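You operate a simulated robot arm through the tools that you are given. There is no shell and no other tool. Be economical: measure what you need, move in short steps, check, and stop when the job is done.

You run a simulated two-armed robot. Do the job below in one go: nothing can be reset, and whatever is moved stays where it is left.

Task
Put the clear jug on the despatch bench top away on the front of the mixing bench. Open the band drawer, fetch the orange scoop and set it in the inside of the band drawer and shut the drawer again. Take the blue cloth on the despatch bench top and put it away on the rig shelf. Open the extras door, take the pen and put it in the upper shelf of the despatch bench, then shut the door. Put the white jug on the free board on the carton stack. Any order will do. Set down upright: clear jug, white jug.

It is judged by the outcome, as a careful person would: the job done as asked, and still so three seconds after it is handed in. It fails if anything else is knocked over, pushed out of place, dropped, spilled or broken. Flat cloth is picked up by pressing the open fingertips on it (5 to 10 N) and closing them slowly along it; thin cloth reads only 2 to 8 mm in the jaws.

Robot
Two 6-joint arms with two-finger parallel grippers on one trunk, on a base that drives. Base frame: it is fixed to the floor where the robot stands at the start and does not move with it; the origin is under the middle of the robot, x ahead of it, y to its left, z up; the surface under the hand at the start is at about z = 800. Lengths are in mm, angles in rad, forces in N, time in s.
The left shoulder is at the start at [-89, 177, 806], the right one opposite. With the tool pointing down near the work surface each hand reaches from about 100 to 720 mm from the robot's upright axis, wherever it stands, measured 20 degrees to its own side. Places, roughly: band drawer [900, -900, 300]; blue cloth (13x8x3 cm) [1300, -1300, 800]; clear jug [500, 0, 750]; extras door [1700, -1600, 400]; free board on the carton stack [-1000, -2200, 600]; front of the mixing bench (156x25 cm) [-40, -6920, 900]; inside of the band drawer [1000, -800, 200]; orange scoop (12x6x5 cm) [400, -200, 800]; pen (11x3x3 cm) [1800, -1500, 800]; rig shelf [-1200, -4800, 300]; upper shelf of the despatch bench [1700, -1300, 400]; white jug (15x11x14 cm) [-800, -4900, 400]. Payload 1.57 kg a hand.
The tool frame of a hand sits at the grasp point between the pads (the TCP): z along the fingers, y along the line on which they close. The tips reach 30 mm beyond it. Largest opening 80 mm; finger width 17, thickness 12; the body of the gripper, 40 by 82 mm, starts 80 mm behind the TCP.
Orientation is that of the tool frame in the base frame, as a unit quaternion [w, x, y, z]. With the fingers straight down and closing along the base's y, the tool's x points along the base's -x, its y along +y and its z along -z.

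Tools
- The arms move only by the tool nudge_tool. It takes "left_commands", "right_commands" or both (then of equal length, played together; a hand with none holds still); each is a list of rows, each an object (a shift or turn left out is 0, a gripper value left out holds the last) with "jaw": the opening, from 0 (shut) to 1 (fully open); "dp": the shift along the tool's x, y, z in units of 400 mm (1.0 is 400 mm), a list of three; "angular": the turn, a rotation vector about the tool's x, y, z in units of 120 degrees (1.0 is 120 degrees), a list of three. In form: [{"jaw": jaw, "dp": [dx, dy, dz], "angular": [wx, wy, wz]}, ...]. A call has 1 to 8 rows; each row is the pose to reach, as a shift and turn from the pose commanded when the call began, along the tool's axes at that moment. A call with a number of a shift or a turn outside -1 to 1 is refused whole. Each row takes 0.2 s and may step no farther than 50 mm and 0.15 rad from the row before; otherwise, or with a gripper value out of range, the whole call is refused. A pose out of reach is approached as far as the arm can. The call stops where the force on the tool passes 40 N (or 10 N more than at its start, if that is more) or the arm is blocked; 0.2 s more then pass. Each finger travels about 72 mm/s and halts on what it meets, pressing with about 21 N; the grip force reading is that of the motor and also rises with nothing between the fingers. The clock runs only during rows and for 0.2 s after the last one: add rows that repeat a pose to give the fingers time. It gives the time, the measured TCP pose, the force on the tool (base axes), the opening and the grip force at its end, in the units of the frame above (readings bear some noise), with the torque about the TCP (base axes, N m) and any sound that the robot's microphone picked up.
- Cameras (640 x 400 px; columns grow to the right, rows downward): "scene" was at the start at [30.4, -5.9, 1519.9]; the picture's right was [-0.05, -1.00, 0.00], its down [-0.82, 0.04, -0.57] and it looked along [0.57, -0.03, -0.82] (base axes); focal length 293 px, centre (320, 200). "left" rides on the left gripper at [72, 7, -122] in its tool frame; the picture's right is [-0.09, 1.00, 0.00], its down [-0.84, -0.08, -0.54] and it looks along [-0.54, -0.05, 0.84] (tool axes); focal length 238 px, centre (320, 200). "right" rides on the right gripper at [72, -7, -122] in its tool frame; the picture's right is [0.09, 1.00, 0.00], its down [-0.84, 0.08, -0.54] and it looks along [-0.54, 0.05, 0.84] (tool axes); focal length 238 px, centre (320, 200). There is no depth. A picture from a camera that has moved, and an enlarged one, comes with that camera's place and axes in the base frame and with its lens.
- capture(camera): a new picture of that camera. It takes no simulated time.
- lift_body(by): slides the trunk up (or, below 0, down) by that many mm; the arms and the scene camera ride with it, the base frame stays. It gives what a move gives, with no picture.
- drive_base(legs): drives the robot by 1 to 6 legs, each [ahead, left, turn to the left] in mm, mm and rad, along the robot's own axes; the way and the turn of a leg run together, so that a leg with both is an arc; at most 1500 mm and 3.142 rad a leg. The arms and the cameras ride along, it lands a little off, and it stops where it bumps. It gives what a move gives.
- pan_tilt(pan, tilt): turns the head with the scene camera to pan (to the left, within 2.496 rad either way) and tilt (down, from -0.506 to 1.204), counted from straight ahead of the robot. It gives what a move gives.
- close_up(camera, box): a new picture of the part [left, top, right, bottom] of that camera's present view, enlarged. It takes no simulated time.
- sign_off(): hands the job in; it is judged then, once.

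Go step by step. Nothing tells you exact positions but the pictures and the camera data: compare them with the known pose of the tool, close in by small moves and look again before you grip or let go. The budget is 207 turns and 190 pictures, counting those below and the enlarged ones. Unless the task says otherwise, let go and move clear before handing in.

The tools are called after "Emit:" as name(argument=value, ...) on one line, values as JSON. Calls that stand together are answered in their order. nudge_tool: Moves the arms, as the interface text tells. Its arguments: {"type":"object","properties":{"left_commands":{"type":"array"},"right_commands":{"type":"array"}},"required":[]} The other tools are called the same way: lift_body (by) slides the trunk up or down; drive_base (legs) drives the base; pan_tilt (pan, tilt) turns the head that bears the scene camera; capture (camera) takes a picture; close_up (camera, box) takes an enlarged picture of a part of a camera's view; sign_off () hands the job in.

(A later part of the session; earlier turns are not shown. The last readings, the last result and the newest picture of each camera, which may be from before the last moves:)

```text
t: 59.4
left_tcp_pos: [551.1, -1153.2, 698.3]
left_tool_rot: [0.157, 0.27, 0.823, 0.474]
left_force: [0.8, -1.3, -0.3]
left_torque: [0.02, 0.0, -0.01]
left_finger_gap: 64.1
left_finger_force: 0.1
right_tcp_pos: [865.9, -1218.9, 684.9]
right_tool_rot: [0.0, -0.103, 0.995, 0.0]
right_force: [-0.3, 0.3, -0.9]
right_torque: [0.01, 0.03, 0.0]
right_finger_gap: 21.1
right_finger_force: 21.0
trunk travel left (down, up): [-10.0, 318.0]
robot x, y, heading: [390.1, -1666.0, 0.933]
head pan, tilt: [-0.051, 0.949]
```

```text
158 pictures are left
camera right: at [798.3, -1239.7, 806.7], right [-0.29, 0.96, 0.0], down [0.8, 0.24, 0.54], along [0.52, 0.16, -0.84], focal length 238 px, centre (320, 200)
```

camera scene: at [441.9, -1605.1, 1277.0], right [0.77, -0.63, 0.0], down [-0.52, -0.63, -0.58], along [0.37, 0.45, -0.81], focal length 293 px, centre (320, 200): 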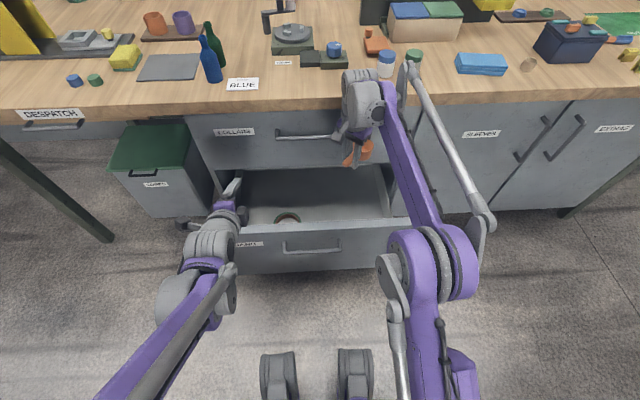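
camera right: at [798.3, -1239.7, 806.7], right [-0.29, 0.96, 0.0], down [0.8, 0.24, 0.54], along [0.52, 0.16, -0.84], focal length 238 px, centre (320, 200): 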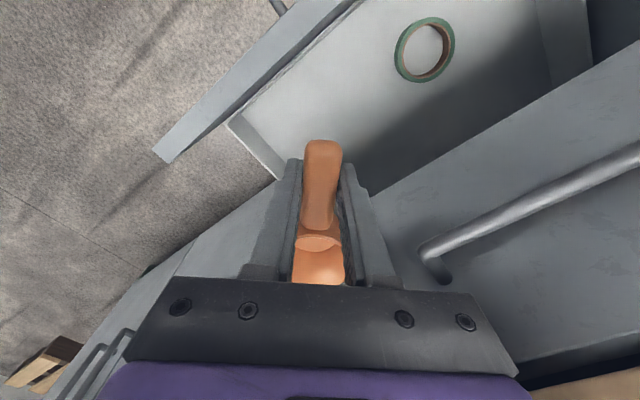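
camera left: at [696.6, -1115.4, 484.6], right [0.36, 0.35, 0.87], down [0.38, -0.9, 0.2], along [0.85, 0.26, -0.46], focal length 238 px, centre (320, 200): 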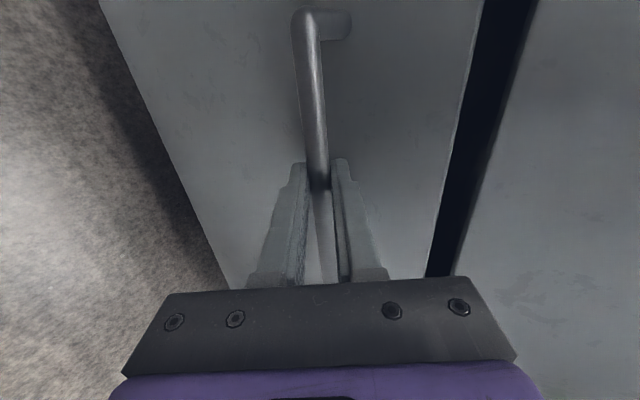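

The scoop is over the free right part of the drawer; I shift 15 mm farther in and descend in stages.

Emit:
nudge_tool(right_commands=[{"dp": [-0.028, 0.025, 0.1]}, {"dp": [-0.028, 0.025, 0.22]}, {"dp": [-0.028, 0.025, 0.34]}, {"dp": [-0.028, 0.025, 0.46]}, {"dp": [-0.028, 0.025, 0.58]}, {"dp": [-0.028, 0.025, 0.7]}, {"dp": [-0.028, 0.025, 0.8]}, {"dp": [-0.028, 0.025, 0.9]}])

Emit:
capture(camera="scene")

Emit:
capture(camera="right")

```text
t: 61.2
left_tcp_pos: [552.2, -1153.7, 697.0]
left_tool_rot: [0.158, 0.27, 0.823, 0.475]
left_force: [-0.7, -0.1, -0.5]
left_torque: [0.01, -0.02, 0.0]
left_finger_gap: 64.1
left_finger_force: 0.0
right_tcp_pos: [875.8, -1206.6, 328.0]
right_tool_rot: [0.0, -0.102, 0.995, -0.001]
right_force: [-0.1, 0.9, -0.9]
right_torque: [-0.03, 0.05, -0.01]
right_finger_gap: 21.3
right_finger_force: 20.6
trunk travel left (down, up): [-10.0, 318.0]
robot x, y, heading: [389.4, -1667.3, 0.935]
head pan, tilt: [-0.051, 0.949]
```

```text
157 pictures are left
camera scene: at [441.7, -1605.4, 1277.0], right [0.77, -0.63, 0.0], down [-0.52, -0.63, -0.58], along [0.37, 0.45, -0.81], focal length 293 px, centre (320, 200)
```

scene: 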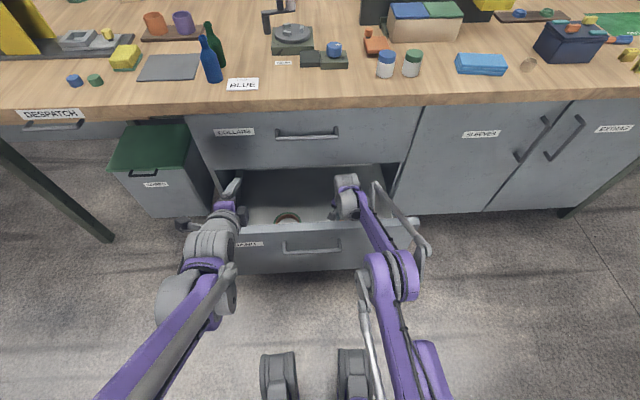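

```text
156 pictures are left
camera right: at [807.0, -1227.1, 449.0], right [-0.29, 0.96, 0.0], down [0.8, 0.24, 0.54], along [0.52, 0.16, -0.84], focal length 238 px, centre (320, 200)
```

right: 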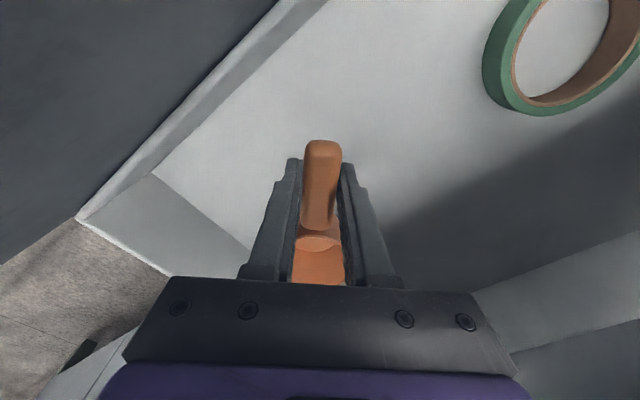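

Triangulating the tape roll puts the drawer floor near z≈165. I continue down carefully.

Emit:
nudge_tool(right_commands=[{"dp": [0, 0, 0.06]}, {"dp": [0, 0, 0.12]}, {"dp": [0, 0, 0.18]}, {"dp": [0, 0, 0.23]}])

Emit:
capture(camera="right")

Emit:
close_up(camera="scene", box=[220, 120, 460, 270])

```text
t: 62.2
left_tcp_pos: [545.0, -1160.0, 705.1]
left_tool_rot: [0.16, 0.269, 0.819, 0.48]
left_force: [-0.4, -0.6, -0.5]
left_torque: [0.0, 0.01, 0.0]
left_finger_gap: 63.9
left_finger_force: 0.0
right_tcp_pos: [864.9, -1220.0, 277.0]
right_tool_rot: [0.008, -0.101, 0.995, 0.006]
right_force: [0.9, 0.6, -0.6]
right_torque: [-0.04, 0.02, -0.01]
right_finger_gap: 21.3
right_finger_force: 21.5
right hand out of reach, approached as far as the arm can: row 2, 3, 4
trunk travel left (down, up): [-10.0, 318.0]
robot x, y, heading: [388.5, -1669.2, 0.929]
head pan, tilt: [-0.051, 0.949]
```

```text
155 pictures are left
camera right: at [794.6, -1243.5, 397.8], right [-0.29, 0.96, 0.01], down [0.8, 0.24, 0.56], along [0.53, 0.17, -0.83], focal length 238 px, centre (320, 200)
```

right: 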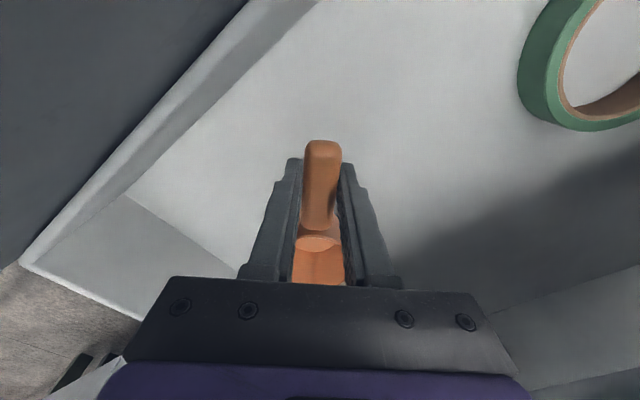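

```text
2.67 times, centred on (340, 195) of scene
camera zoom: at [426.9, -1617.2, 1278.9], right [0.77, -0.63, 0.0], down [-0.51, -0.62, -0.59], along [0.38, 0.46, -0.8], focal length 782 px, centre (267, 213)
```

zoom: 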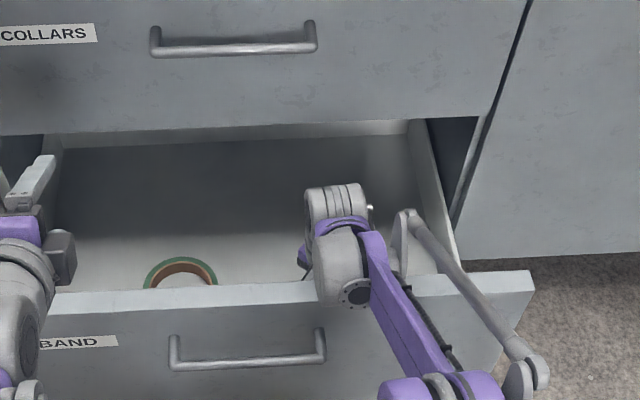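

The body is leaning: the right forearm is likely resting on the drawer front. I go back up at once.

Emit:
nudge_tool(right_commands=[{"dp": [0, 0, -0.08]}, {"dp": [0, 0, -0.16]}, {"dp": [0, 0, -0.23]}])

Emit:
capture(camera="scene")

```text
t: 63.0
left_tcp_pos: [551.9, -1153.7, 696.9]
left_tool_rot: [0.157, 0.271, 0.823, 0.475]
left_force: [0.5, -0.2, -1.2]
left_torque: [0.0, 0.0, 0.0]
left_finger_gap: 64.2
left_finger_force: 0.0
right_tcp_pos: [865.6, -1224.4, 344.2]
right_tool_rot: [0.0, -0.101, 0.995, 0.0]
right_force: [-0.5, -0.2, 0.1]
right_torque: [0.0, -0.01, -0.03]
right_finger_gap: 21.0
right_finger_force: 20.0
trunk travel left (down, up): [-10.0, 318.0]
robot x, y, heading: [395.0, -1668.0, 0.929]
head pan, tilt: [-0.051, 0.949]
```

```text
153 pictures are left
camera scene: at [441.3, -1605.8, 1277.0], right [0.77, -0.63, 0.0], down [-0.52, -0.63, -0.58], along [0.37, 0.45, -0.81], focal length 293 px, centre (320, 200)
```

scene: 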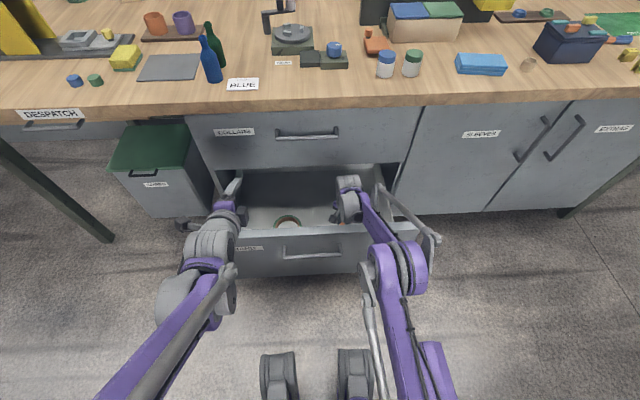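

The lean is undone. I raise the trunk 200 mm and move the robot closer so the forearm comes down more steeply: hand back, then drive ahead.

Emit:
lift_body(by=200)

Emit:
nudge_tool(right_commands=[{"dp": [0.07, -0.06, -0.05]}, {"dp": [0.14, -0.12, -0.1]}, {"dp": [0.21, -0.18, -0.1]}, {"dp": [0.28, -0.25, -0.1]}, {"dp": [0.336, -0.3, -0.1]}], left_commands=[{"dp": [0, 0, -0.05]}, {"dp": [0, 0, -0.1]}, {"dp": [0, 0, -0.15]}, {"dp": [0, 0, -0.2]}, {"dp": [0, 0, -0.25]}])

Emit:
drive_base(legs=[[180, 0, 0]])

Emit:
capture(camera="scene")

Emit:
capture(camera="right")

```text
t: 65.2
left_tcp_pos: [552.9, -1152.3, 897.2]
left_tool_rot: [0.158, 0.271, 0.823, 0.474]
left_force: [0.6, -0.2, -1.1]
left_torque: [0.02, -0.01, 0.0]
left_finger_gap: 64.1
left_finger_force: 0.0
right_tcp_pos: [865.4, -1224.2, 544.3]
right_tool_rot: [0.001, -0.102, 0.995, 0.0]
right_force: [1.2, 0.3, 0.2]
right_torque: [-0.02, 0.02, -0.02]
right_finger_gap: 21.1
right_finger_force: 21.3
trunk travel left (down, up): [-210.0, 118.0]
robot x, y, heading: [391.9, -1666.8, 0.937]
head pan, tilt: [-0.051, 0.949]
```

```text
t: 66.3
left_tcp_pos: [501.1, -1222.0, 947.7]
left_tool_rot: [0.157, 0.271, 0.822, 0.475]
left_force: [0.3, 0.5, 0.1]
left_torque: [0.04, 0.05, 0.0]
left_finger_gap: 64.1
left_finger_force: 0.1
right_tcp_pos: [757.9, -1370.0, 585.5]
right_tool_rot: [0.0, -0.102, 0.995, 0.001]
right_force: [0.0, -0.2, -0.2]
right_torque: [-0.03, 0.01, 0.03]
right_finger_gap: 21.4
right_finger_force: 21.1
trunk travel left (down, up): [-210.0, 118.0]
robot x, y, heading: [390.1, -1667.1, 0.935]
head pan, tilt: [-0.051, 0.949]
```

```text
t: 67.9
left_tcp_pos: [607.2, -1075.6, 947.6]
left_tool_rot: [0.156, 0.27, 0.823, 0.475]
left_force: [0.4, 0.3, 0.4]
left_torque: [0.01, 0.01, -0.01]
left_finger_gap: 64.1
left_finger_force: 0.1
right_tcp_pos: [864.3, -1224.9, 585.9]
right_tool_rot: [0.0, -0.102, 0.995, 0.0]
right_force: [0.6, 0.5, 0.1]
right_torque: [-0.01, 0.06, 0.01]
right_finger_gap: 21.3
right_finger_force: 21.1
trunk travel left (down, up): [-210.0, 118.0]
robot x, y, heading: [497.6, -1521.7, 0.939]
head pan, tilt: [-0.051, 0.949]
```

```text
152 pictures are left
camera scene: at [519.9, -1499.3, 1481.3], right [0.77, -0.63, 0.0], down [-0.52, -0.63, -0.58], along [0.37, 0.45, -0.81], focal length 293 px, centre (320, 200)
```

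scene: 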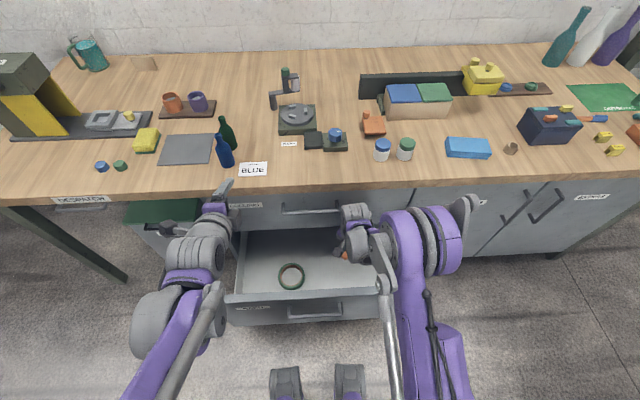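

```text
151 pictures are left
camera right: at [796.4, -1245.9, 707.0], right [-0.29, 0.96, 0.0], down [0.8, 0.25, 0.54], along [0.52, 0.16, -0.84], focal length 238 px, centre (320, 200)
```

right: 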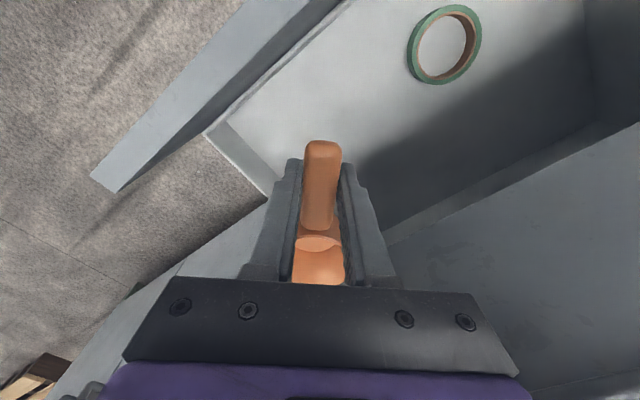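

Emit:
nudge_tool(right_commands=[{"dp": [0.022, 0.081, 0.08]}, {"dp": [0.022, 0.081, 0.2]}, {"dp": [0.022, 0.081, 0.31]}, {"dp": [0.022, 0.081, 0.42]}, {"dp": [0.022, 0.081, 0.53]}, {"dp": [0.022, 0.081, 0.64]}, {"dp": [0.022, 0.081, 0.75]}, {"dp": [0.022, 0.081, 0.83]}])

Emit:
capture(camera="right")

Emit:
close_up(camera="scene", box=[200, 180, 440, 330])

```text
t: 69.7
left_tcp_pos: [607.0, -1076.5, 948.4]
left_tool_rot: [0.157, 0.271, 0.822, 0.475]
left_force: [0.4, -0.5, 0.1]
left_torque: [0.01, -0.04, 0.0]
left_finger_gap: 64.0
left_finger_force: 0.1
right_tcp_pos: [835.5, -1220.6, 359.8]
right_tool_rot: [0.001, -0.102, 0.995, 0.0]
right_force: [0.6, 0.2, 1.1]
right_torque: [-0.17, 0.22, -0.03]
right_finger_gap: 21.3
right_finger_force: 21.4
right hand out of reach, approached as far as the arm can: row 6, 7, 8
trunk travel left (down, up): [-210.0, 118.0]
robot x, y, heading: [501.7, -1520.0, 0.935]
head pan, tilt: [-0.051, 0.949]
```

```text
150 pictures are left
camera right: at [768.2, -1241.2, 481.0], right [-0.29, 0.96, 0.0], down [0.8, 0.25, 0.54], along [0.52, 0.16, -0.84], focal length 238 px, centre (320, 200)
```

right: 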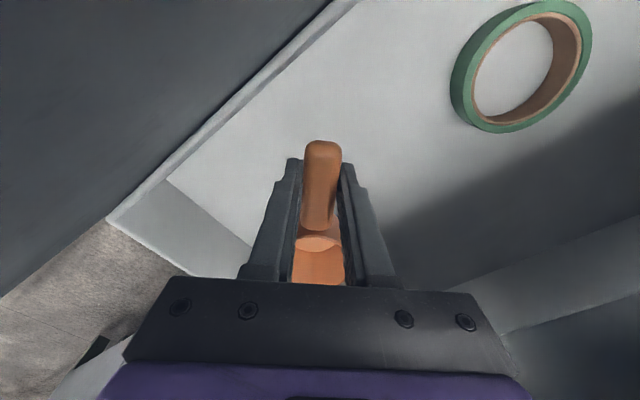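

```text
2.67 times, centred on (320, 255) of scene
camera zoom: at [519.3, -1500.1, 1481.3], right [0.77, -0.63, 0.0], down [-0.51, -0.63, -0.58], along [0.37, 0.45, -0.81], focal length 782 px, centre (320, 53)
```

zoom: 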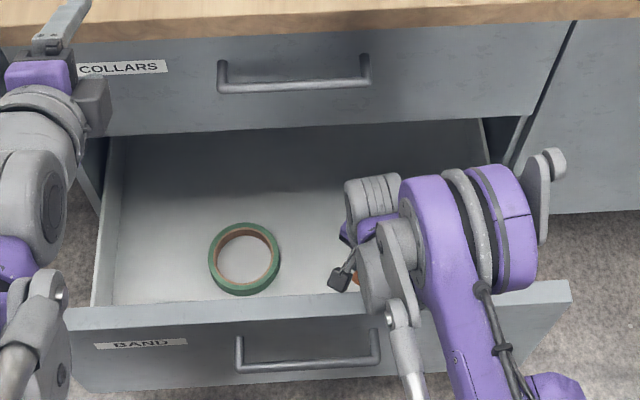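

The hand stops at z≈360 with the trunk up, so the arm has a downward limit. I look at the arm's shape near the drawer front before choosing the next posture.

Emit:
pan_tilt(pan=-0.3, tilt=1.1)

Emit:
capture(camera="scene")

Emit:
capture(camera="left")

```text
t: 70.4
left_tcp_pos: [607.5, -1076.6, 948.1]
left_tool_rot: [0.157, 0.27, 0.823, 0.475]
left_force: [-0.2, 0.4, 0.1]
left_torque: [0.04, 0.01, 0.01]
left_finger_gap: 63.9
left_finger_force: 0.0
right_tcp_pos: [836.6, -1220.9, 359.0]
right_tool_rot: [0.001, -0.101, 0.995, 0.0]
right_force: [0.7, 0.1, -0.3]
right_torque: [-0.04, 0.01, -0.03]
right_finger_gap: 21.4
right_finger_force: 20.7
trunk travel left (down, up): [-210.0, 118.0]
robot x, y, heading: [498.1, -1522.5, 0.942]
head pan, tilt: [-0.3, 1.1]
```

```text
148 pictures are left
camera scene: at [524.1, -1518.8, 1471.1], right [0.59, -0.8, 0.0], down [-0.72, -0.53, -0.45], along [0.37, 0.27, -0.89], focal length 293 px, centre (320, 200)
```

scene: 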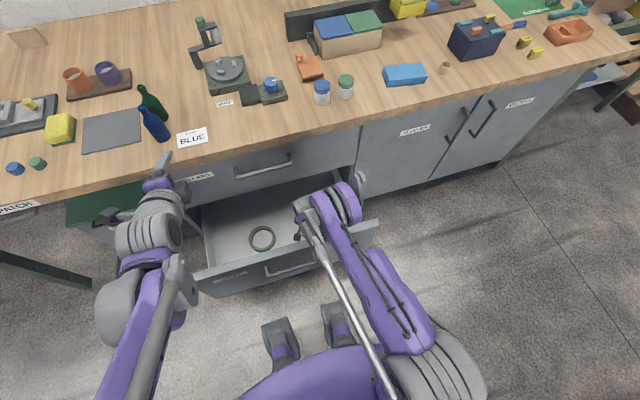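

```text
147 pictures are left
camera left: at [487.0, -1116.1, 1015.6], right [0.37, 0.35, 0.86], down [0.37, -0.91, 0.2], along [0.85, 0.25, -0.46], focal length 238 px, centre (320, 200)
```

left: 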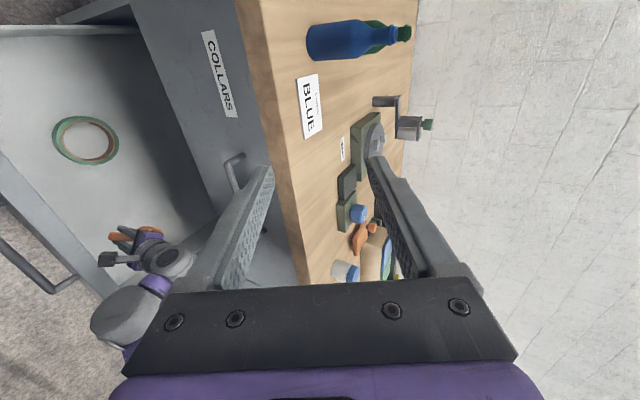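

The drawer front and forearm geometry suggest a flatter, deeper posture: hand 70 mm farther in and 60 mm right, then trunk 80 mm lower. I move the hand first.

Emit:
nudge_tool(right_commands=[{"dp": [-0.05, -0.06, -0.08]}, {"dp": [-0.1, -0.112, -0.12]}, {"dp": [-0.17, -0.05, -0.12]}, {"dp": [-0.232, 0.007, -0.12]}])

Emit:
capture(camera="right")

Emit:
capture(camera="left")

```text
t: 71.4
left_tcp_pos: [607.1, -1076.5, 947.3]
left_tool_rot: [0.157, 0.27, 0.823, 0.474]
left_force: [0.2, -0.7, -1.0]
left_torque: [0.01, -0.02, 0.01]
left_finger_gap: 64.1
left_finger_force: 0.0
right_tcp_pos: [928.6, -1194.6, 406.6]
right_tool_rot: [0.0, -0.102, 0.995, 0.0]
right_force: [-0.3, -0.1, -0.3]
right_torque: [0.01, 0.01, 0.0]
right_finger_gap: 21.4
right_finger_force: 21.1
trunk travel left (down, up): [-210.0, 118.0]
robot x, y, heading: [498.9, -1521.6, 0.935]
head pan, tilt: [-0.3, 1.1]
```

```text
146 pictures are left
camera right: at [860.5, -1215.8, 527.4], right [-0.29, 0.96, 0.0], down [0.8, 0.25, 0.54], along [0.52, 0.16, -0.84], focal length 238 px, centre (320, 200)
```

right: 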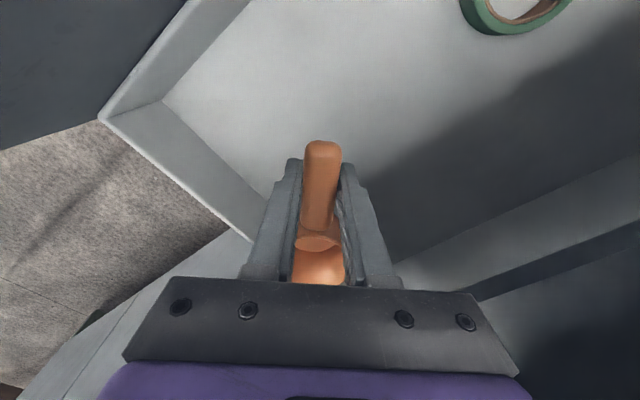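

```text
145 pictures are left
camera left: at [487.2, -1115.9, 1015.6], right [0.37, 0.35, 0.86], down [0.37, -0.91, 0.2], along [0.85, 0.24, -0.46], focal length 238 px, centre (320, 200)
```

left: 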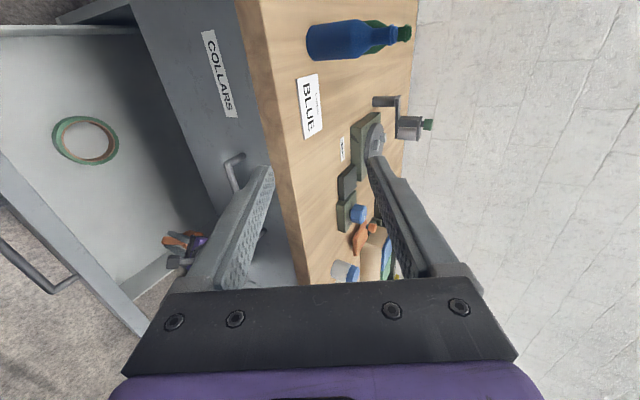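

The bowl is near the drawer's right wall, so I rotate the hand to point the bowl inward and shift 35 mm left, then lower the trunk 80.

Emit:
nudge_tool(right_commands=[{"dp": [0.03, 0.033, 0], "angular": [0, 0, -0.06]}, {"dp": [0.058, 0.065, 0], "angular": [0, 0, -0.12]}, {"dp": [0.058, 0.065, 0], "angular": [0, 0, -0.18]}, {"dp": [0.058, 0.065, 0], "angular": [0, 0, -0.24]}, {"dp": [0.058, 0.065, 0], "angular": [0, 0, -0.3]}, {"dp": [0.058, 0.065, 0], "angular": [0, 0, -0.349]}])

Emit:
lift_body(by=-80)

Emit:
capture(camera="right")

Emit:
capture(camera="left")

Emit:
capture(camera="scene")

```text
t: 72.8
left_tcp_pos: [606.8, -1076.6, 948.3]
left_tool_rot: [0.157, 0.27, 0.823, 0.475]
left_force: [-0.4, 0.2, -1.1]
left_torque: [-0.02, -0.01, -0.04]
left_finger_gap: 64.1
left_finger_force: 0.1
right_tcp_pos: [901.1, -1177.4, 410.8]
right_tool_rot: [-0.001, -0.451, 0.892, 0.001]
right_force: [0.5, 0.1, -0.2]
right_torque: [0.01, 0.02, 0.03]
right_finger_gap: 21.4
right_finger_force: 20.7
trunk travel left (down, up): [-210.0, 118.0]
robot x, y, heading: [499.3, -1524.6, 0.942]
head pan, tilt: [-0.3, 1.1]
```

```text
t: 74.0
left_tcp_pos: [607.8, -1076.1, 868.6]
left_tool_rot: [0.157, 0.271, 0.822, 0.475]
left_force: [0.6, -0.8, -0.7]
left_torque: [0.04, 0.0, 0.01]
left_finger_gap: 64.2
left_finger_force: 0.2
right_tcp_pos: [902.2, -1176.1, 329.2]
right_tool_rot: [0.0, -0.451, 0.893, 0.0]
right_force: [-0.8, 0.0, -1.0]
right_torque: [-0.01, 0.0, 0.01]
right_finger_gap: 21.3
right_finger_force: 21.0
trunk travel left (down, up): [-130.0, 198.0]
robot x, y, heading: [499.4, -1525.9, 0.936]
head pan, tilt: [-0.3, 1.1]
```

```text
144 pictures are left
camera right: at [865.7, -1237.7, 451.3], right [-0.86, 0.52, 0.0], down [0.43, 0.72, 0.54], along [0.28, 0.46, -0.84], focal length 238 px, centre (320, 200)
```

right: 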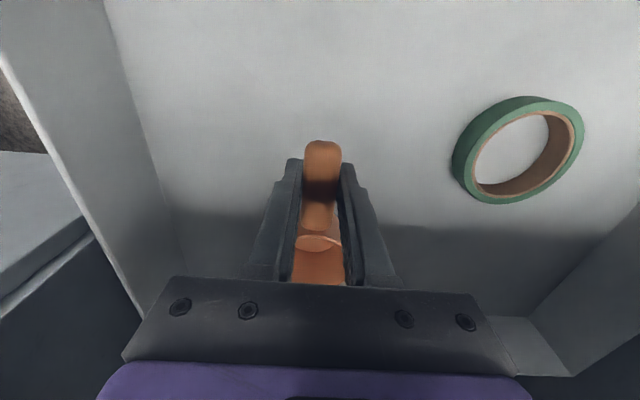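

```text
143 pictures are left
camera left: at [487.0, -1116.0, 935.7], right [0.37, 0.35, 0.86], down [0.37, -0.91, 0.2], along [0.85, 0.25, -0.46], focal length 238 px, centre (320, 200)
```

left: 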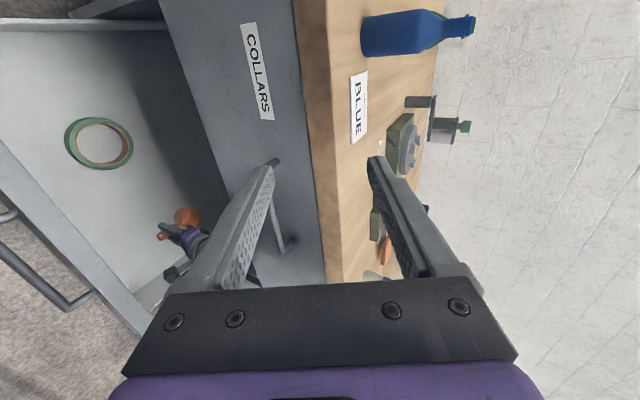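

```text
142 pictures are left
camera scene: at [530.5, -1510.1, 1392.3], right [0.59, -0.8, 0.0], down [-0.72, -0.53, -0.45], along [0.37, 0.27, -0.89], focal length 293 px, centre (320, 200)
```

scene: 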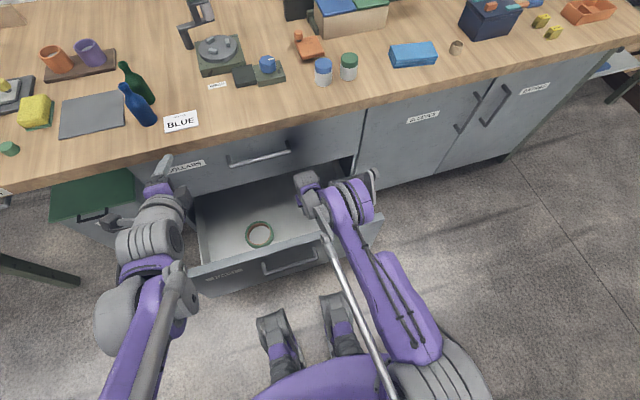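

Clear so far. I descend another 85 mm with the arm.

Emit:
nudge_tool(right_commands=[{"dp": [0, 0, 0.06]}, {"dp": [0, 0, 0.12]}, {"dp": [0, 0, 0.18]}, {"dp": [0, 0, 0.21]}])

Emit:
capture(camera="right")

Emit:
capture(camera="scene")

```text
t: 75.0
left_tcp_pos: [607.1, -1077.8, 868.3]
left_tool_rot: [0.156, 0.27, 0.823, 0.475]
left_force: [0.3, -0.2, -0.3]
left_torque: [-0.03, -0.04, -0.01]
left_finger_gap: 63.7
left_finger_force: 0.1
right_tcp_pos: [893.3, -1191.3, 290.6]
right_tool_rot: [0.0, -0.451, 0.892, 0.0]
right_force: [-0.4, -1.1, -0.1]
right_torque: [-0.04, 0.03, 0.02]
right_finger_gap: 21.1
right_finger_force: 21.4
right hand out of reach, approached as far as the arm can: row 2, 3, 4
trunk travel left (down, up): [-130.0, 198.0]
robot x, y, heading: [496.0, -1526.7, 0.936]
head pan, tilt: [-0.3, 1.1]
```

```text
141 pictures are left
camera right: at [856.8, -1253.2, 411.8], right [-0.86, 0.52, 0.0], down [0.43, 0.72, 0.54], along [0.28, 0.46, -0.84], focal length 238 px, centre (320, 200)
```

right: 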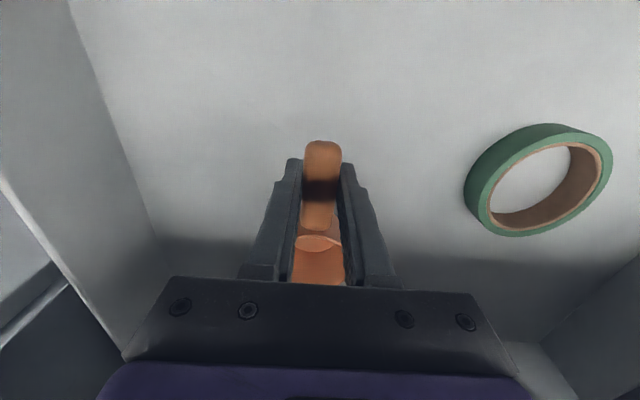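

```text
140 pictures are left
camera scene: at [530.5, -1510.1, 1392.3], right [0.59, -0.8, 0.0], down [-0.72, -0.53, -0.45], along [0.37, 0.27, -0.89], focal length 293 px, centre (320, 200)
```

scene: 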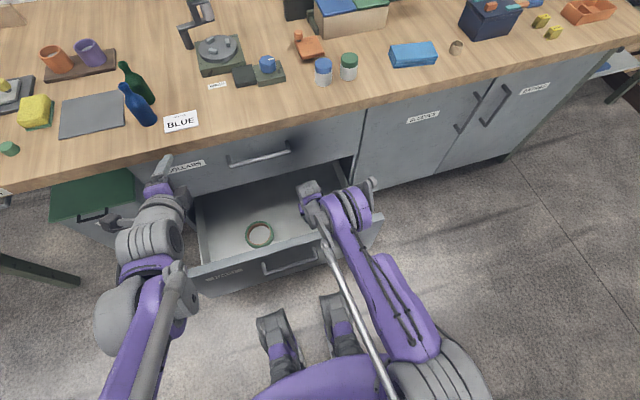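

The arm is at its lower limit relative to the trunk, so I lower the trunk in two steps, watching for contact.

Emit:
lift_body(by=-40)

Emit:
capture(camera="left")

Emit:
close_up(camera="scene", box=[240, 140, 440, 265])

```text
t: 75.8
left_tcp_pos: [606.4, -1076.6, 827.9]
left_tool_rot: [0.157, 0.27, 0.823, 0.475]
left_force: [-0.2, 0.4, 0.3]
left_torque: [-0.02, -0.03, -0.01]
left_finger_gap: 64.0
left_finger_force: 0.0
right_tcp_pos: [893.0, -1192.1, 250.4]
right_tool_rot: [0.0, -0.452, 0.892, 0.0]
right_force: [-0.2, 1.3, -0.7]
right_torque: [0.0, 0.02, -0.02]
right_finger_gap: 21.3
right_finger_force: 20.6
trunk travel left (down, up): [-90.0, 238.0]
robot x, y, heading: [500.9, -1518.5, 0.936]
head pan, tilt: [-0.3, 1.1]
```

```text
139 pictures are left
camera left: at [487.0, -1116.1, 895.7], right [0.37, 0.35, 0.86], down [0.37, -0.91, 0.2], along [0.85, 0.24, -0.46], focal length 238 px, centre (320, 200)
```

left: 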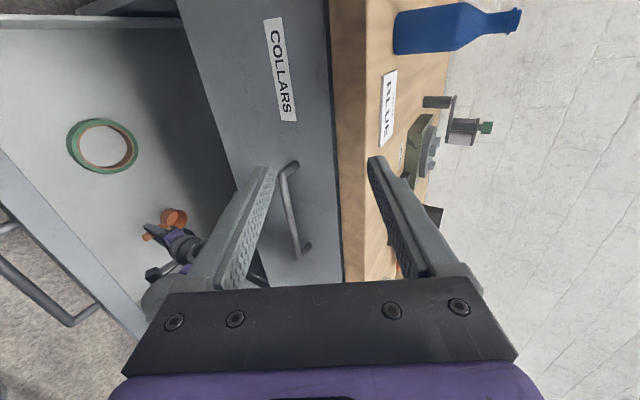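

```text
3.20 times, centred on (340, 202) of scene
camera zoom: at [537.6, -1500.5, 1348.5], right [0.59, -0.8, 0.0], down [-0.72, -0.53, -0.45], along [0.37, 0.27, -0.89], focal length 939 px, centre (256, 192)
```

zoom: 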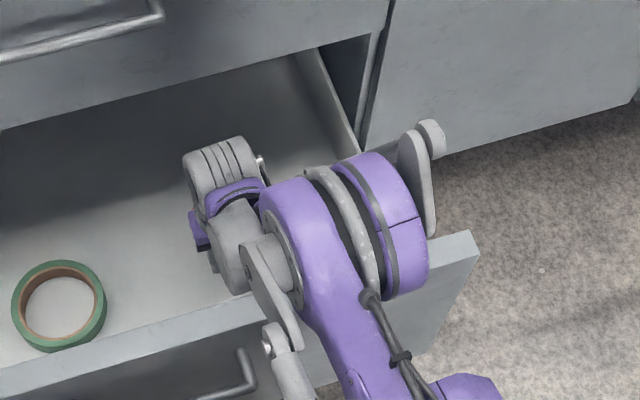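

Emit:
lift_body(by=-22)

Emit:
capture(camera="right")

Emit:
capture(camera="left")

```text
t: 76.5
left_tcp_pos: [606.7, -1076.7, 806.2]
left_tool_rot: [0.157, 0.269, 0.823, 0.475]
left_force: [-1.1, -0.3, -0.3]
left_torque: [0.02, 0.0, 0.02]
left_finger_gap: 64.3
left_finger_force: 0.0
right_tcp_pos: [893.2, -1192.0, 228.5]
right_tool_rot: [0.001, -0.451, 0.892, 0.0]
right_force: [-0.2, -0.6, -0.5]
right_torque: [-0.02, 0.0, 0.0]
right_finger_gap: 21.2
right_finger_force: 20.4
trunk travel left (down, up): [-68.0, 260.0]
robot x, y, heading: [501.5, -1519.6, 0.937]
head pan, tilt: [-0.3, 1.1]
```

```text
137 pictures are left
camera right: at [856.5, -1253.8, 350.2], right [-0.86, 0.52, 0.0], down [0.43, 0.72, 0.54], along [0.28, 0.46, -0.84], focal length 238 px, centre (320, 200)
```

right: 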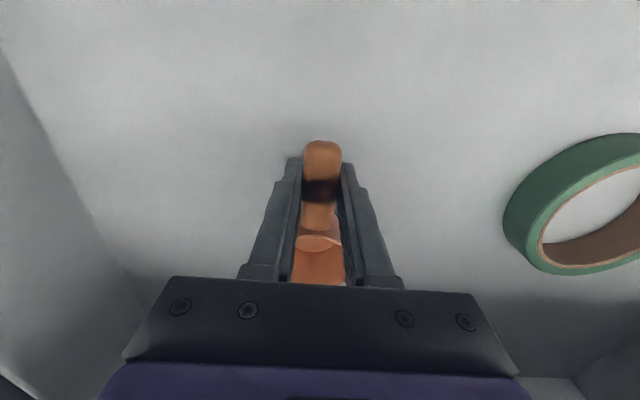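

```text
136 pictures are left
camera left: at [487.0, -1116.2, 873.7], right [0.37, 0.35, 0.86], down [0.37, -0.91, 0.2], along [0.85, 0.25, -0.46], focal length 238 px, centre (320, 200)
```

left: 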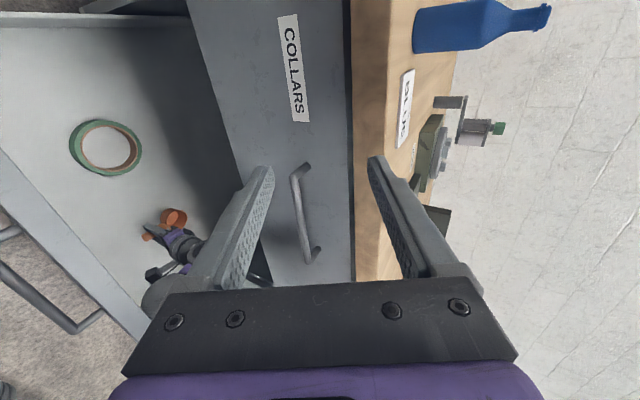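

Emit:
lift_body(by=-12)

Emit:
lift_body(by=-8)

Emit:
capture(camera="right")

```text
t: 77.1
left_tcp_pos: [606.8, -1077.2, 793.5]
left_tool_rot: [0.156, 0.27, 0.823, 0.475]
left_force: [-0.1, 0.4, 0.1]
left_torque: [0.01, 0.01, 0.0]
left_finger_gap: 64.1
left_finger_force: 0.1
right_tcp_pos: [893.1, -1192.2, 216.0]
right_tool_rot: [0.0, -0.451, 0.893, -0.001]
right_force: [-0.7, -1.4, 4.0]
right_torque: [0.13, -0.1, -0.03]
right_finger_gap: 21.1
right_finger_force: 20.8
trunk travel left (down, up): [-56.0, 272.0]
robot x, y, heading: [501.7, -1524.1, 0.935]
head pan, tilt: [-0.3, 1.1]
```

```text
t: 77.7
left_tcp_pos: [606.0, -1077.2, 787.2]
left_tool_rot: [0.158, 0.27, 0.823, 0.475]
left_force: [0.6, 0.0, -0.2]
left_torque: [0.03, 0.0, -0.01]
left_finger_gap: 64.0
left_finger_force: 0.0
right_tcp_pos: [892.1, -1192.2, 209.9]
right_tool_rot: [0.0, -0.451, 0.893, 0.0]
right_force: [-4.8, -7.3, 31.3]
right_torque: [-0.04, 0.07, 0.02]
right_finger_gap: 21.7
right_finger_force: 20.7
trunk travel left (down, up): [-48.0, 280.0]
robot x, y, heading: [497.6, -1523.9, 0.94]
head pan, tilt: [-0.3, 1.1]
```

```text
135 pictures are left
camera right: at [856.2, -1253.9, 331.2], right [-0.86, 0.52, 0.0], down [0.43, 0.72, 0.54], along [0.28, 0.46, -0.84], focal length 238 px, centre (320, 200)
```

right: 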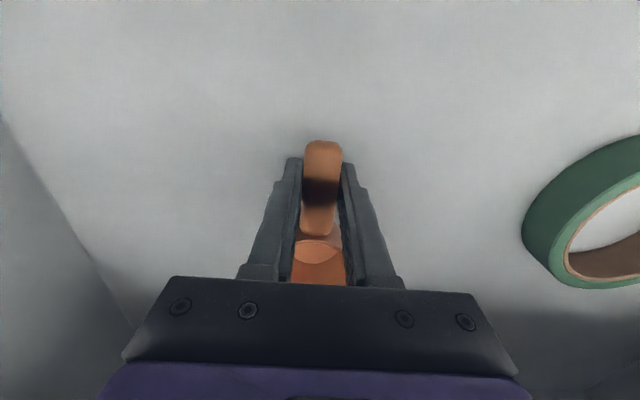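

The scoop is resting on the drawer floor. I ease off a few millimetres, open, and rise with the trunk.

Emit:
lift_body(by=5)

Emit:
nudge_tool(right_commands=[{"jaw": 0.35}, {"jaw": 0.5}, {"jaw": 0.7}, {"jaw": 0.7}])

Emit:
lift_body(by=100)

Emit:
capture(camera="right")

Emit:
lift_body(by=100)

```text
t: 78.2
left_tcp_pos: [606.7, -1077.3, 790.7]
left_tool_rot: [0.157, 0.269, 0.823, 0.475]
left_force: [0.1, 0.3, 0.9]
left_torque: [0.01, -0.02, 0.0]
left_finger_gap: 64.1
left_finger_force: 0.0
right_tcp_pos: [892.6, -1191.4, 213.0]
right_tool_rot: [0.0, -0.451, 0.892, 0.0]
right_force: [-0.3, -0.1, 0.0]
right_torque: [0.01, -0.01, 0.01]
right_finger_gap: 21.6
right_finger_force: 20.8
trunk travel left (down, up): [-53.0, 275.0]
robot x, y, heading: [497.7, -1525.0, 0.935]
head pan, tilt: [-0.3, 1.1]
```

```text
t: 79.2
left_tcp_pos: [607.1, -1077.0, 790.9]
left_tool_rot: [0.157, 0.27, 0.823, 0.475]
left_force: [0.8, -0.6, 0.0]
left_torque: [-0.01, 0.0, 0.02]
left_finger_gap: 64.0
left_finger_force: 0.0
right_tcp_pos: [892.7, -1191.7, 213.9]
right_tool_rot: [0.0, -0.451, 0.893, -0.001]
right_force: [-0.1, 0.0, 0.2]
right_torque: [-0.01, 0.0, 0.02]
right_finger_gap: 55.7
right_finger_force: 0.1
trunk travel left (down, up): [-53.0, 275.0]
robot x, y, heading: [496.9, -1527.8, 0.938]
head pan, tilt: [-0.3, 1.1]
```

```text
t: 80.5
left_tcp_pos: [607.1, -1076.4, 890.4]
left_tool_rot: [0.157, 0.269, 0.823, 0.475]
left_force: [0.0, -0.1, 0.8]
left_torque: [0.0, 0.0, 0.02]
left_finger_gap: 64.1
left_finger_force: 0.1
right_tcp_pos: [894.3, -1190.2, 317.9]
right_tool_rot: [0.003, -0.451, 0.893, 0.001]
right_force: [-0.1, 0.6, 0.0]
right_torque: [0.0, -0.04, 0.02]
right_finger_gap: 55.9
right_finger_force: 0.1
trunk travel left (down, up): [-153.0, 175.0]
robot x, y, heading: [500.0, -1522.2, 0.94]
head pan, tilt: [-0.3, 1.1]
```

```text
134 pictures are left
camera right: at [857.5, -1252.6, 438.5], right [-0.86, 0.52, 0.0], down [0.43, 0.72, 0.55], along [0.28, 0.47, -0.84], focal length 238 px, centre (320, 200)
```

right: 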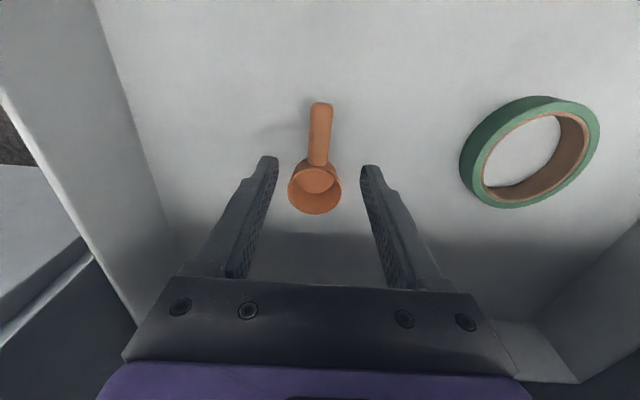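

```text
t: 81.9
left_tcp_pos: [607.0, -1076.5, 991.3]
left_tool_rot: [0.157, 0.27, 0.823, 0.474]
left_force: [-0.7, -0.4, 0.4]
left_torque: [0.0, 0.04, -0.01]
left_finger_gap: 64.1
left_finger_force: 0.0
right_tcp_pos: [912.9, -1166.0, 435.7]
right_tool_rot: [0.019, -0.451, 0.892, 0.009]
right_force: [-0.3, -0.3, -0.7]
right_torque: [-0.02, 0.03, -0.01]
right_finger_gap: 56.0
right_finger_force: 0.1
trunk travel left (down, up): [-253.0, 75.0]
robot x, y, heading: [495.6, -1519.1, 0.934]
head pan, tilt: [-0.3, 1.1]
```

The right hand has deflected a little during the rise; I look before continuing.

Emit:
capture(camera="scene")

Emit:
capture(camera="left")

Emit:
capture(camera="right")

```text
133 pictures are left
camera scene: at [522.9, -1520.4, 1514.1], right [0.59, -0.8, 0.0], down [-0.72, -0.53, -0.45], along [0.37, 0.27, -0.89], focal length 293 px, centre (320, 200)
```

scene: 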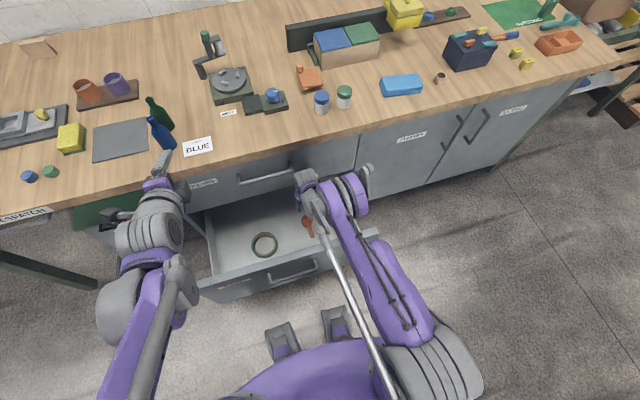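

```text
132 pictures are left
camera left: at [486.7, -1116.6, 1058.5], right [0.37, 0.35, 0.86], down [0.37, -0.91, 0.2], along [0.85, 0.25, -0.46], focal length 238 px, centre (320, 200)
```

left: 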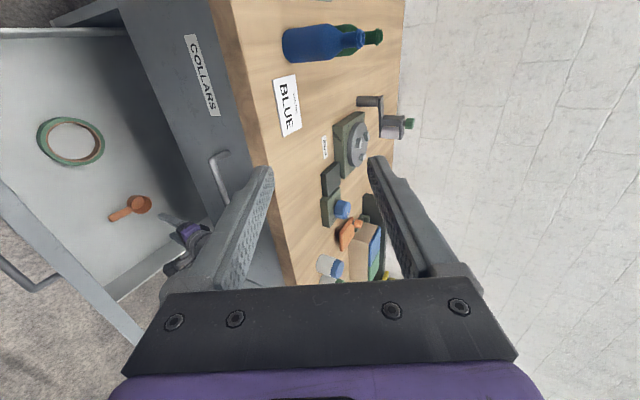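

```text
131 pictures are left
camera right: at [873.0, -1231.6, 554.6], right [-0.86, 0.52, 0.0], down [0.42, 0.7, 0.58], along [0.3, 0.49, -0.82], focal length 238 px, centre (320, 200)
```

right: 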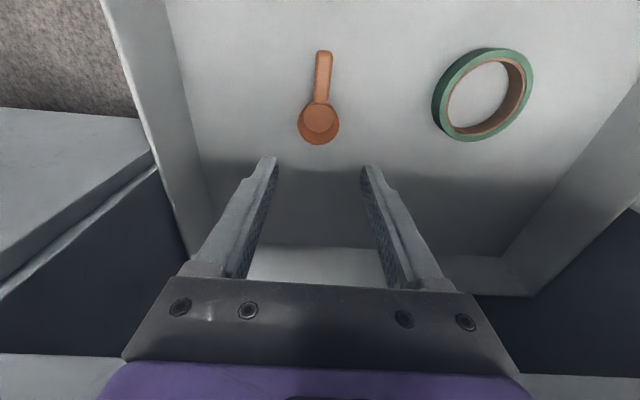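

Emit:
nudge_tool(right_commands=[{"dp": [0.05, 0, 0]}, {"dp": [0.1, 0, 0]}])

Emit:
capture(camera="left")

```text
t: 82.5
left_tcp_pos: [607.5, -1075.2, 990.4]
left_tool_rot: [0.157, 0.27, 0.823, 0.475]
left_force: [-0.5, 0.0, 0.5]
left_torque: [0.01, -0.02, -0.03]
left_finger_gap: 63.8
left_finger_force: 0.1
right_tcp_pos: [889.6, -1198.9, 435.1]
right_tool_rot: [0.02, -0.451, 0.892, 0.009]
right_force: [0.2, 0.2, -0.5]
right_torque: [-0.05, -0.01, -0.02]
right_finger_gap: 55.7
right_finger_force: 0.0
trunk travel left (down, up): [-253.0, 75.0]
robot x, y, heading: [496.4, -1522.6, 0.932]
head pan, tilt: [-0.3, 1.1]
```

```text
130 pictures are left
camera left: at [486.9, -1116.2, 1058.6], right [0.37, 0.35, 0.86], down [0.37, -0.91, 0.2], along [0.85, 0.25, -0.46], focal length 238 px, centre (320, 200)
```

left: 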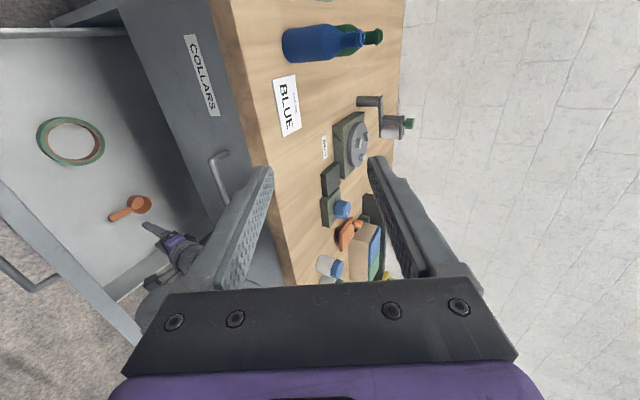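

It moves freely. I raise the right hand out and back toward the robot, and check the upper drawer and the bench.

Emit:
nudge_tool(right_commands=[{"dp": [0.05, 0, -0.08]}, {"dp": [0.1, 0, -0.19]}, {"dp": [0.1, 0, -0.3]}, {"dp": [0.12, 0, -0.41]}, {"dp": [0.2, 0, -0.45]}, {"dp": [0.31, 0, -0.45]}, {"dp": [0.42, 0, -0.45]}])

Emit:
pan_tilt(pan=0.0, tilt=0.95)

Emit:
capture(camera="scene")

```text
t: 84.1
left_tcp_pos: [607.4, -1076.3, 989.6]
left_tool_rot: [0.158, 0.269, 0.823, 0.475]
left_force: [0.3, -0.4, -0.3]
left_torque: [0.01, 0.0, 0.01]
left_finger_gap: 64.1
left_finger_force: 0.0
right_tcp_pos: [801.3, -1322.9, 622.2]
right_tool_rot: [0.018, -0.451, 0.892, 0.009]
right_force: [0.1, 0.0, -0.6]
right_torque: [0.0, -0.03, -0.02]
right_finger_gap: 55.9
right_finger_force: 0.1
right hand out of reach, approached as far as the arm can: row 7
trunk travel left (down, up): [-253.0, 75.0]
robot x, y, heading: [497.9, -1521.8, 0.935]
head pan, tilt: [-0.3, 1.1]
```

```text
t: 84.9
left_tcp_pos: [606.9, -1075.3, 991.0]
left_tool_rot: [0.156, 0.27, 0.823, 0.474]
left_force: [0.2, -0.3, 0.7]
left_torque: [0.0, -0.02, 0.01]
left_finger_gap: 64.1
left_finger_force: 0.1
right_tcp_pos: [800.2, -1320.7, 621.1]
right_tool_rot: [0.017, -0.45, 0.893, 0.009]
right_force: [0.0, 0.7, 0.8]
right_torque: [0.02, 0.01, 0.01]
right_finger_gap: 56.1
right_finger_force: 0.0
trunk travel left (down, up): [-253.0, 75.0]
robot x, y, heading: [500.8, -1523.8, 0.931]
head pan, tilt: [0.0, 0.949]
```

```text
129 pictures are left
camera scene: at [515.7, -1498.9, 1524.3], right [0.8, -0.59, 0.0], down [-0.48, -0.65, -0.58], along [0.35, 0.47, -0.81], focal length 293 px, centre (320, 200)
```

scene: 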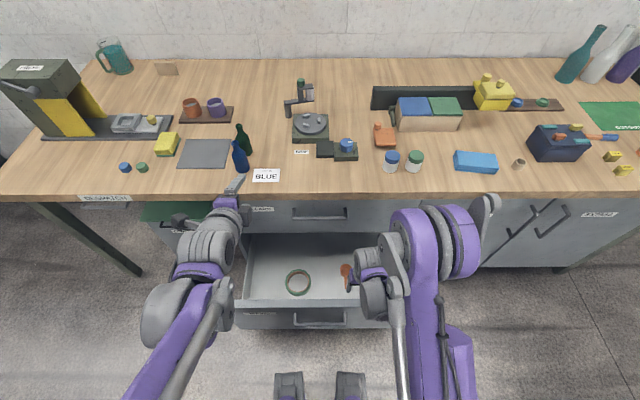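

The scoop lies in the drawer beside the tape roll. To shut it I back off, line up the left hand with the drawer's middle, lower the trunk and push with closed fingers.

Emit:
nudge_tool(right_commands=[{"dp": [0, 0, -0.1]}, {"dp": [0, 0, -0.2]}, {"dp": [0, 0, -0.3]}, {"dp": [0, 0, -0.4]}], left_commands=[{"jaw": 0.5}, {"jaw": 0.2}, {"jaw": 0.0}, {"jaw": 0.0}])

Emit:
drive_base(legs=[[-300, 0, 0], [0, -155, 0]])

Emit:
lift_body(by=-230)

```text
t: 85.9
left_tcp_pos: [606.6, -1077.4, 991.2]
left_tool_rot: [0.157, 0.27, 0.823, 0.474]
left_force: [-0.4, -0.3, -0.5]
left_torque: [-0.02, 0.02, 0.04]
left_finger_gap: 0.2
left_finger_force: 21.1
right_tcp_pos: [793.2, -1324.4, 784.4]
right_tool_rot: [0.018, -0.451, 0.892, 0.01]
right_force: [-0.2, -0.5, -0.2]
right_torque: [0.0, -0.02, 0.01]
right_finger_gap: 55.9
right_finger_force: 0.0
trunk travel left (down, up): [-253.0, 75.0]
robot x, y, heading: [496.4, -1523.0, 0.936]
head pan, tilt: [0.0, 0.949]
```

```text
t: 89.5
left_tcp_pos: [559.1, -1405.2, 990.1]
left_tool_rot: [0.155, 0.269, 0.823, 0.475]
left_force: [-0.1, -0.5, 0.7]
left_torque: [-0.01, -0.01, -0.01]
left_finger_gap: 0.0
left_finger_force: 21.1
right_tcp_pos: [744.4, -1650.6, 782.8]
right_tool_rot: [0.018, -0.452, 0.892, 0.01]
right_force: [-0.3, -0.3, -0.2]
right_torque: [0.04, -0.03, 0.01]
right_finger_gap: 56.1
right_finger_force: 0.0
trunk travel left (down, up): [-253.0, 75.0]
robot x, y, heading: [454.7, -1851.9, 0.939]
head pan, tilt: [0.0, 0.949]
```

```text
t: 91.9
left_tcp_pos: [558.2, -1404.0, 761.6]
left_tool_rot: [0.156, 0.268, 0.823, 0.475]
left_force: [0.1, 0.3, 0.3]
left_torque: [-0.01, 0.0, 0.01]
left_finger_gap: 0.0
left_finger_force: 21.0
right_tcp_pos: [745.4, -1649.2, 553.3]
right_tool_rot: [0.019, -0.453, 0.891, 0.009]
right_force: [-0.1, -0.2, 1.4]
right_torque: [0.0, 0.0, -0.03]
right_finger_gap: 56.0
right_finger_force: 0.0
trunk travel left (down, up): [-23.0, 305.0]
robot x, y, heading: [447.1, -1849.2, 0.937]
head pan, tilt: [0.0, 0.949]
```

Emit:
nudge_tool(left_commands=[{"dp": [0, -0.093, 0.0536]}, {"dp": [0, -0.186, 0.107]}, {"dp": [0, -0.279, 0.161]}, {"dp": [0, -0.371, 0.214]}, {"dp": [0, -0.464, 0.268]}, {"dp": [0, -0.557, 0.321]}, {"dp": [0, -0.65, 0.375]}])

Emit:
capture(camera="left")

Emit:
capture(camera="scene")

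```text
t: 93.5
left_tcp_pos: [594.0, -1357.7, 510.4]
left_tool_rot: [0.156, 0.268, 0.824, 0.474]
left_force: [0.1, -0.3, 0.3]
left_torque: [0.02, 0.02, 0.01]
left_finger_gap: 0.0
left_finger_force: 21.3
left hand out of reach, approached as far as the arm can: row 5, 6, 7
right_tcp_pos: [746.3, -1649.9, 553.0]
right_tool_rot: [0.019, -0.452, 0.892, 0.01]
right_force: [0.4, 0.0, -0.3]
right_torque: [-0.01, 0.03, -0.05]
right_finger_gap: 56.0
right_finger_force: 0.2
trunk travel left (down, up): [-23.0, 305.0]
robot x, y, heading: [451.9, -1849.1, 0.94]
head pan, tilt: [0.0, 0.949]
```

```text
128 pictures are left
camera left: at [474.6, -1397.6, 577.6], right [0.37, 0.35, 0.86], down [0.38, -0.9, 0.21], along [0.85, 0.25, -0.46], focal length 238 px, centre (320, 200)
```

left: 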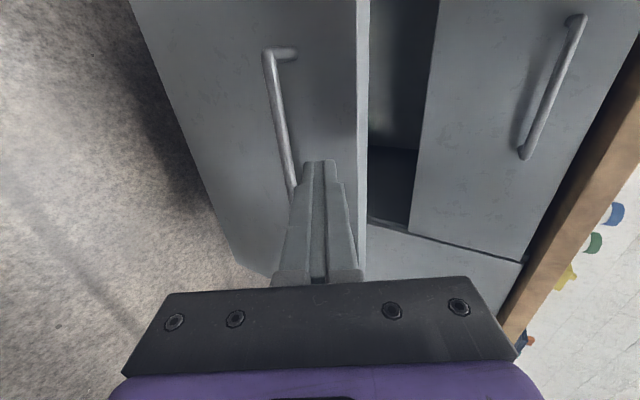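

```text
127 pictures are left
camera scene: at [497.1, -1788.6, 1287.5], right [0.81, -0.59, 0.0], down [-0.48, -0.66, -0.58], along [0.34, 0.47, -0.81], focal length 293 px, centre (320, 200)
```

scene: 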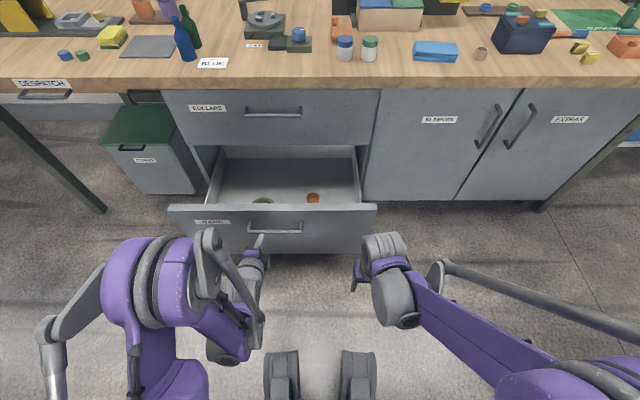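

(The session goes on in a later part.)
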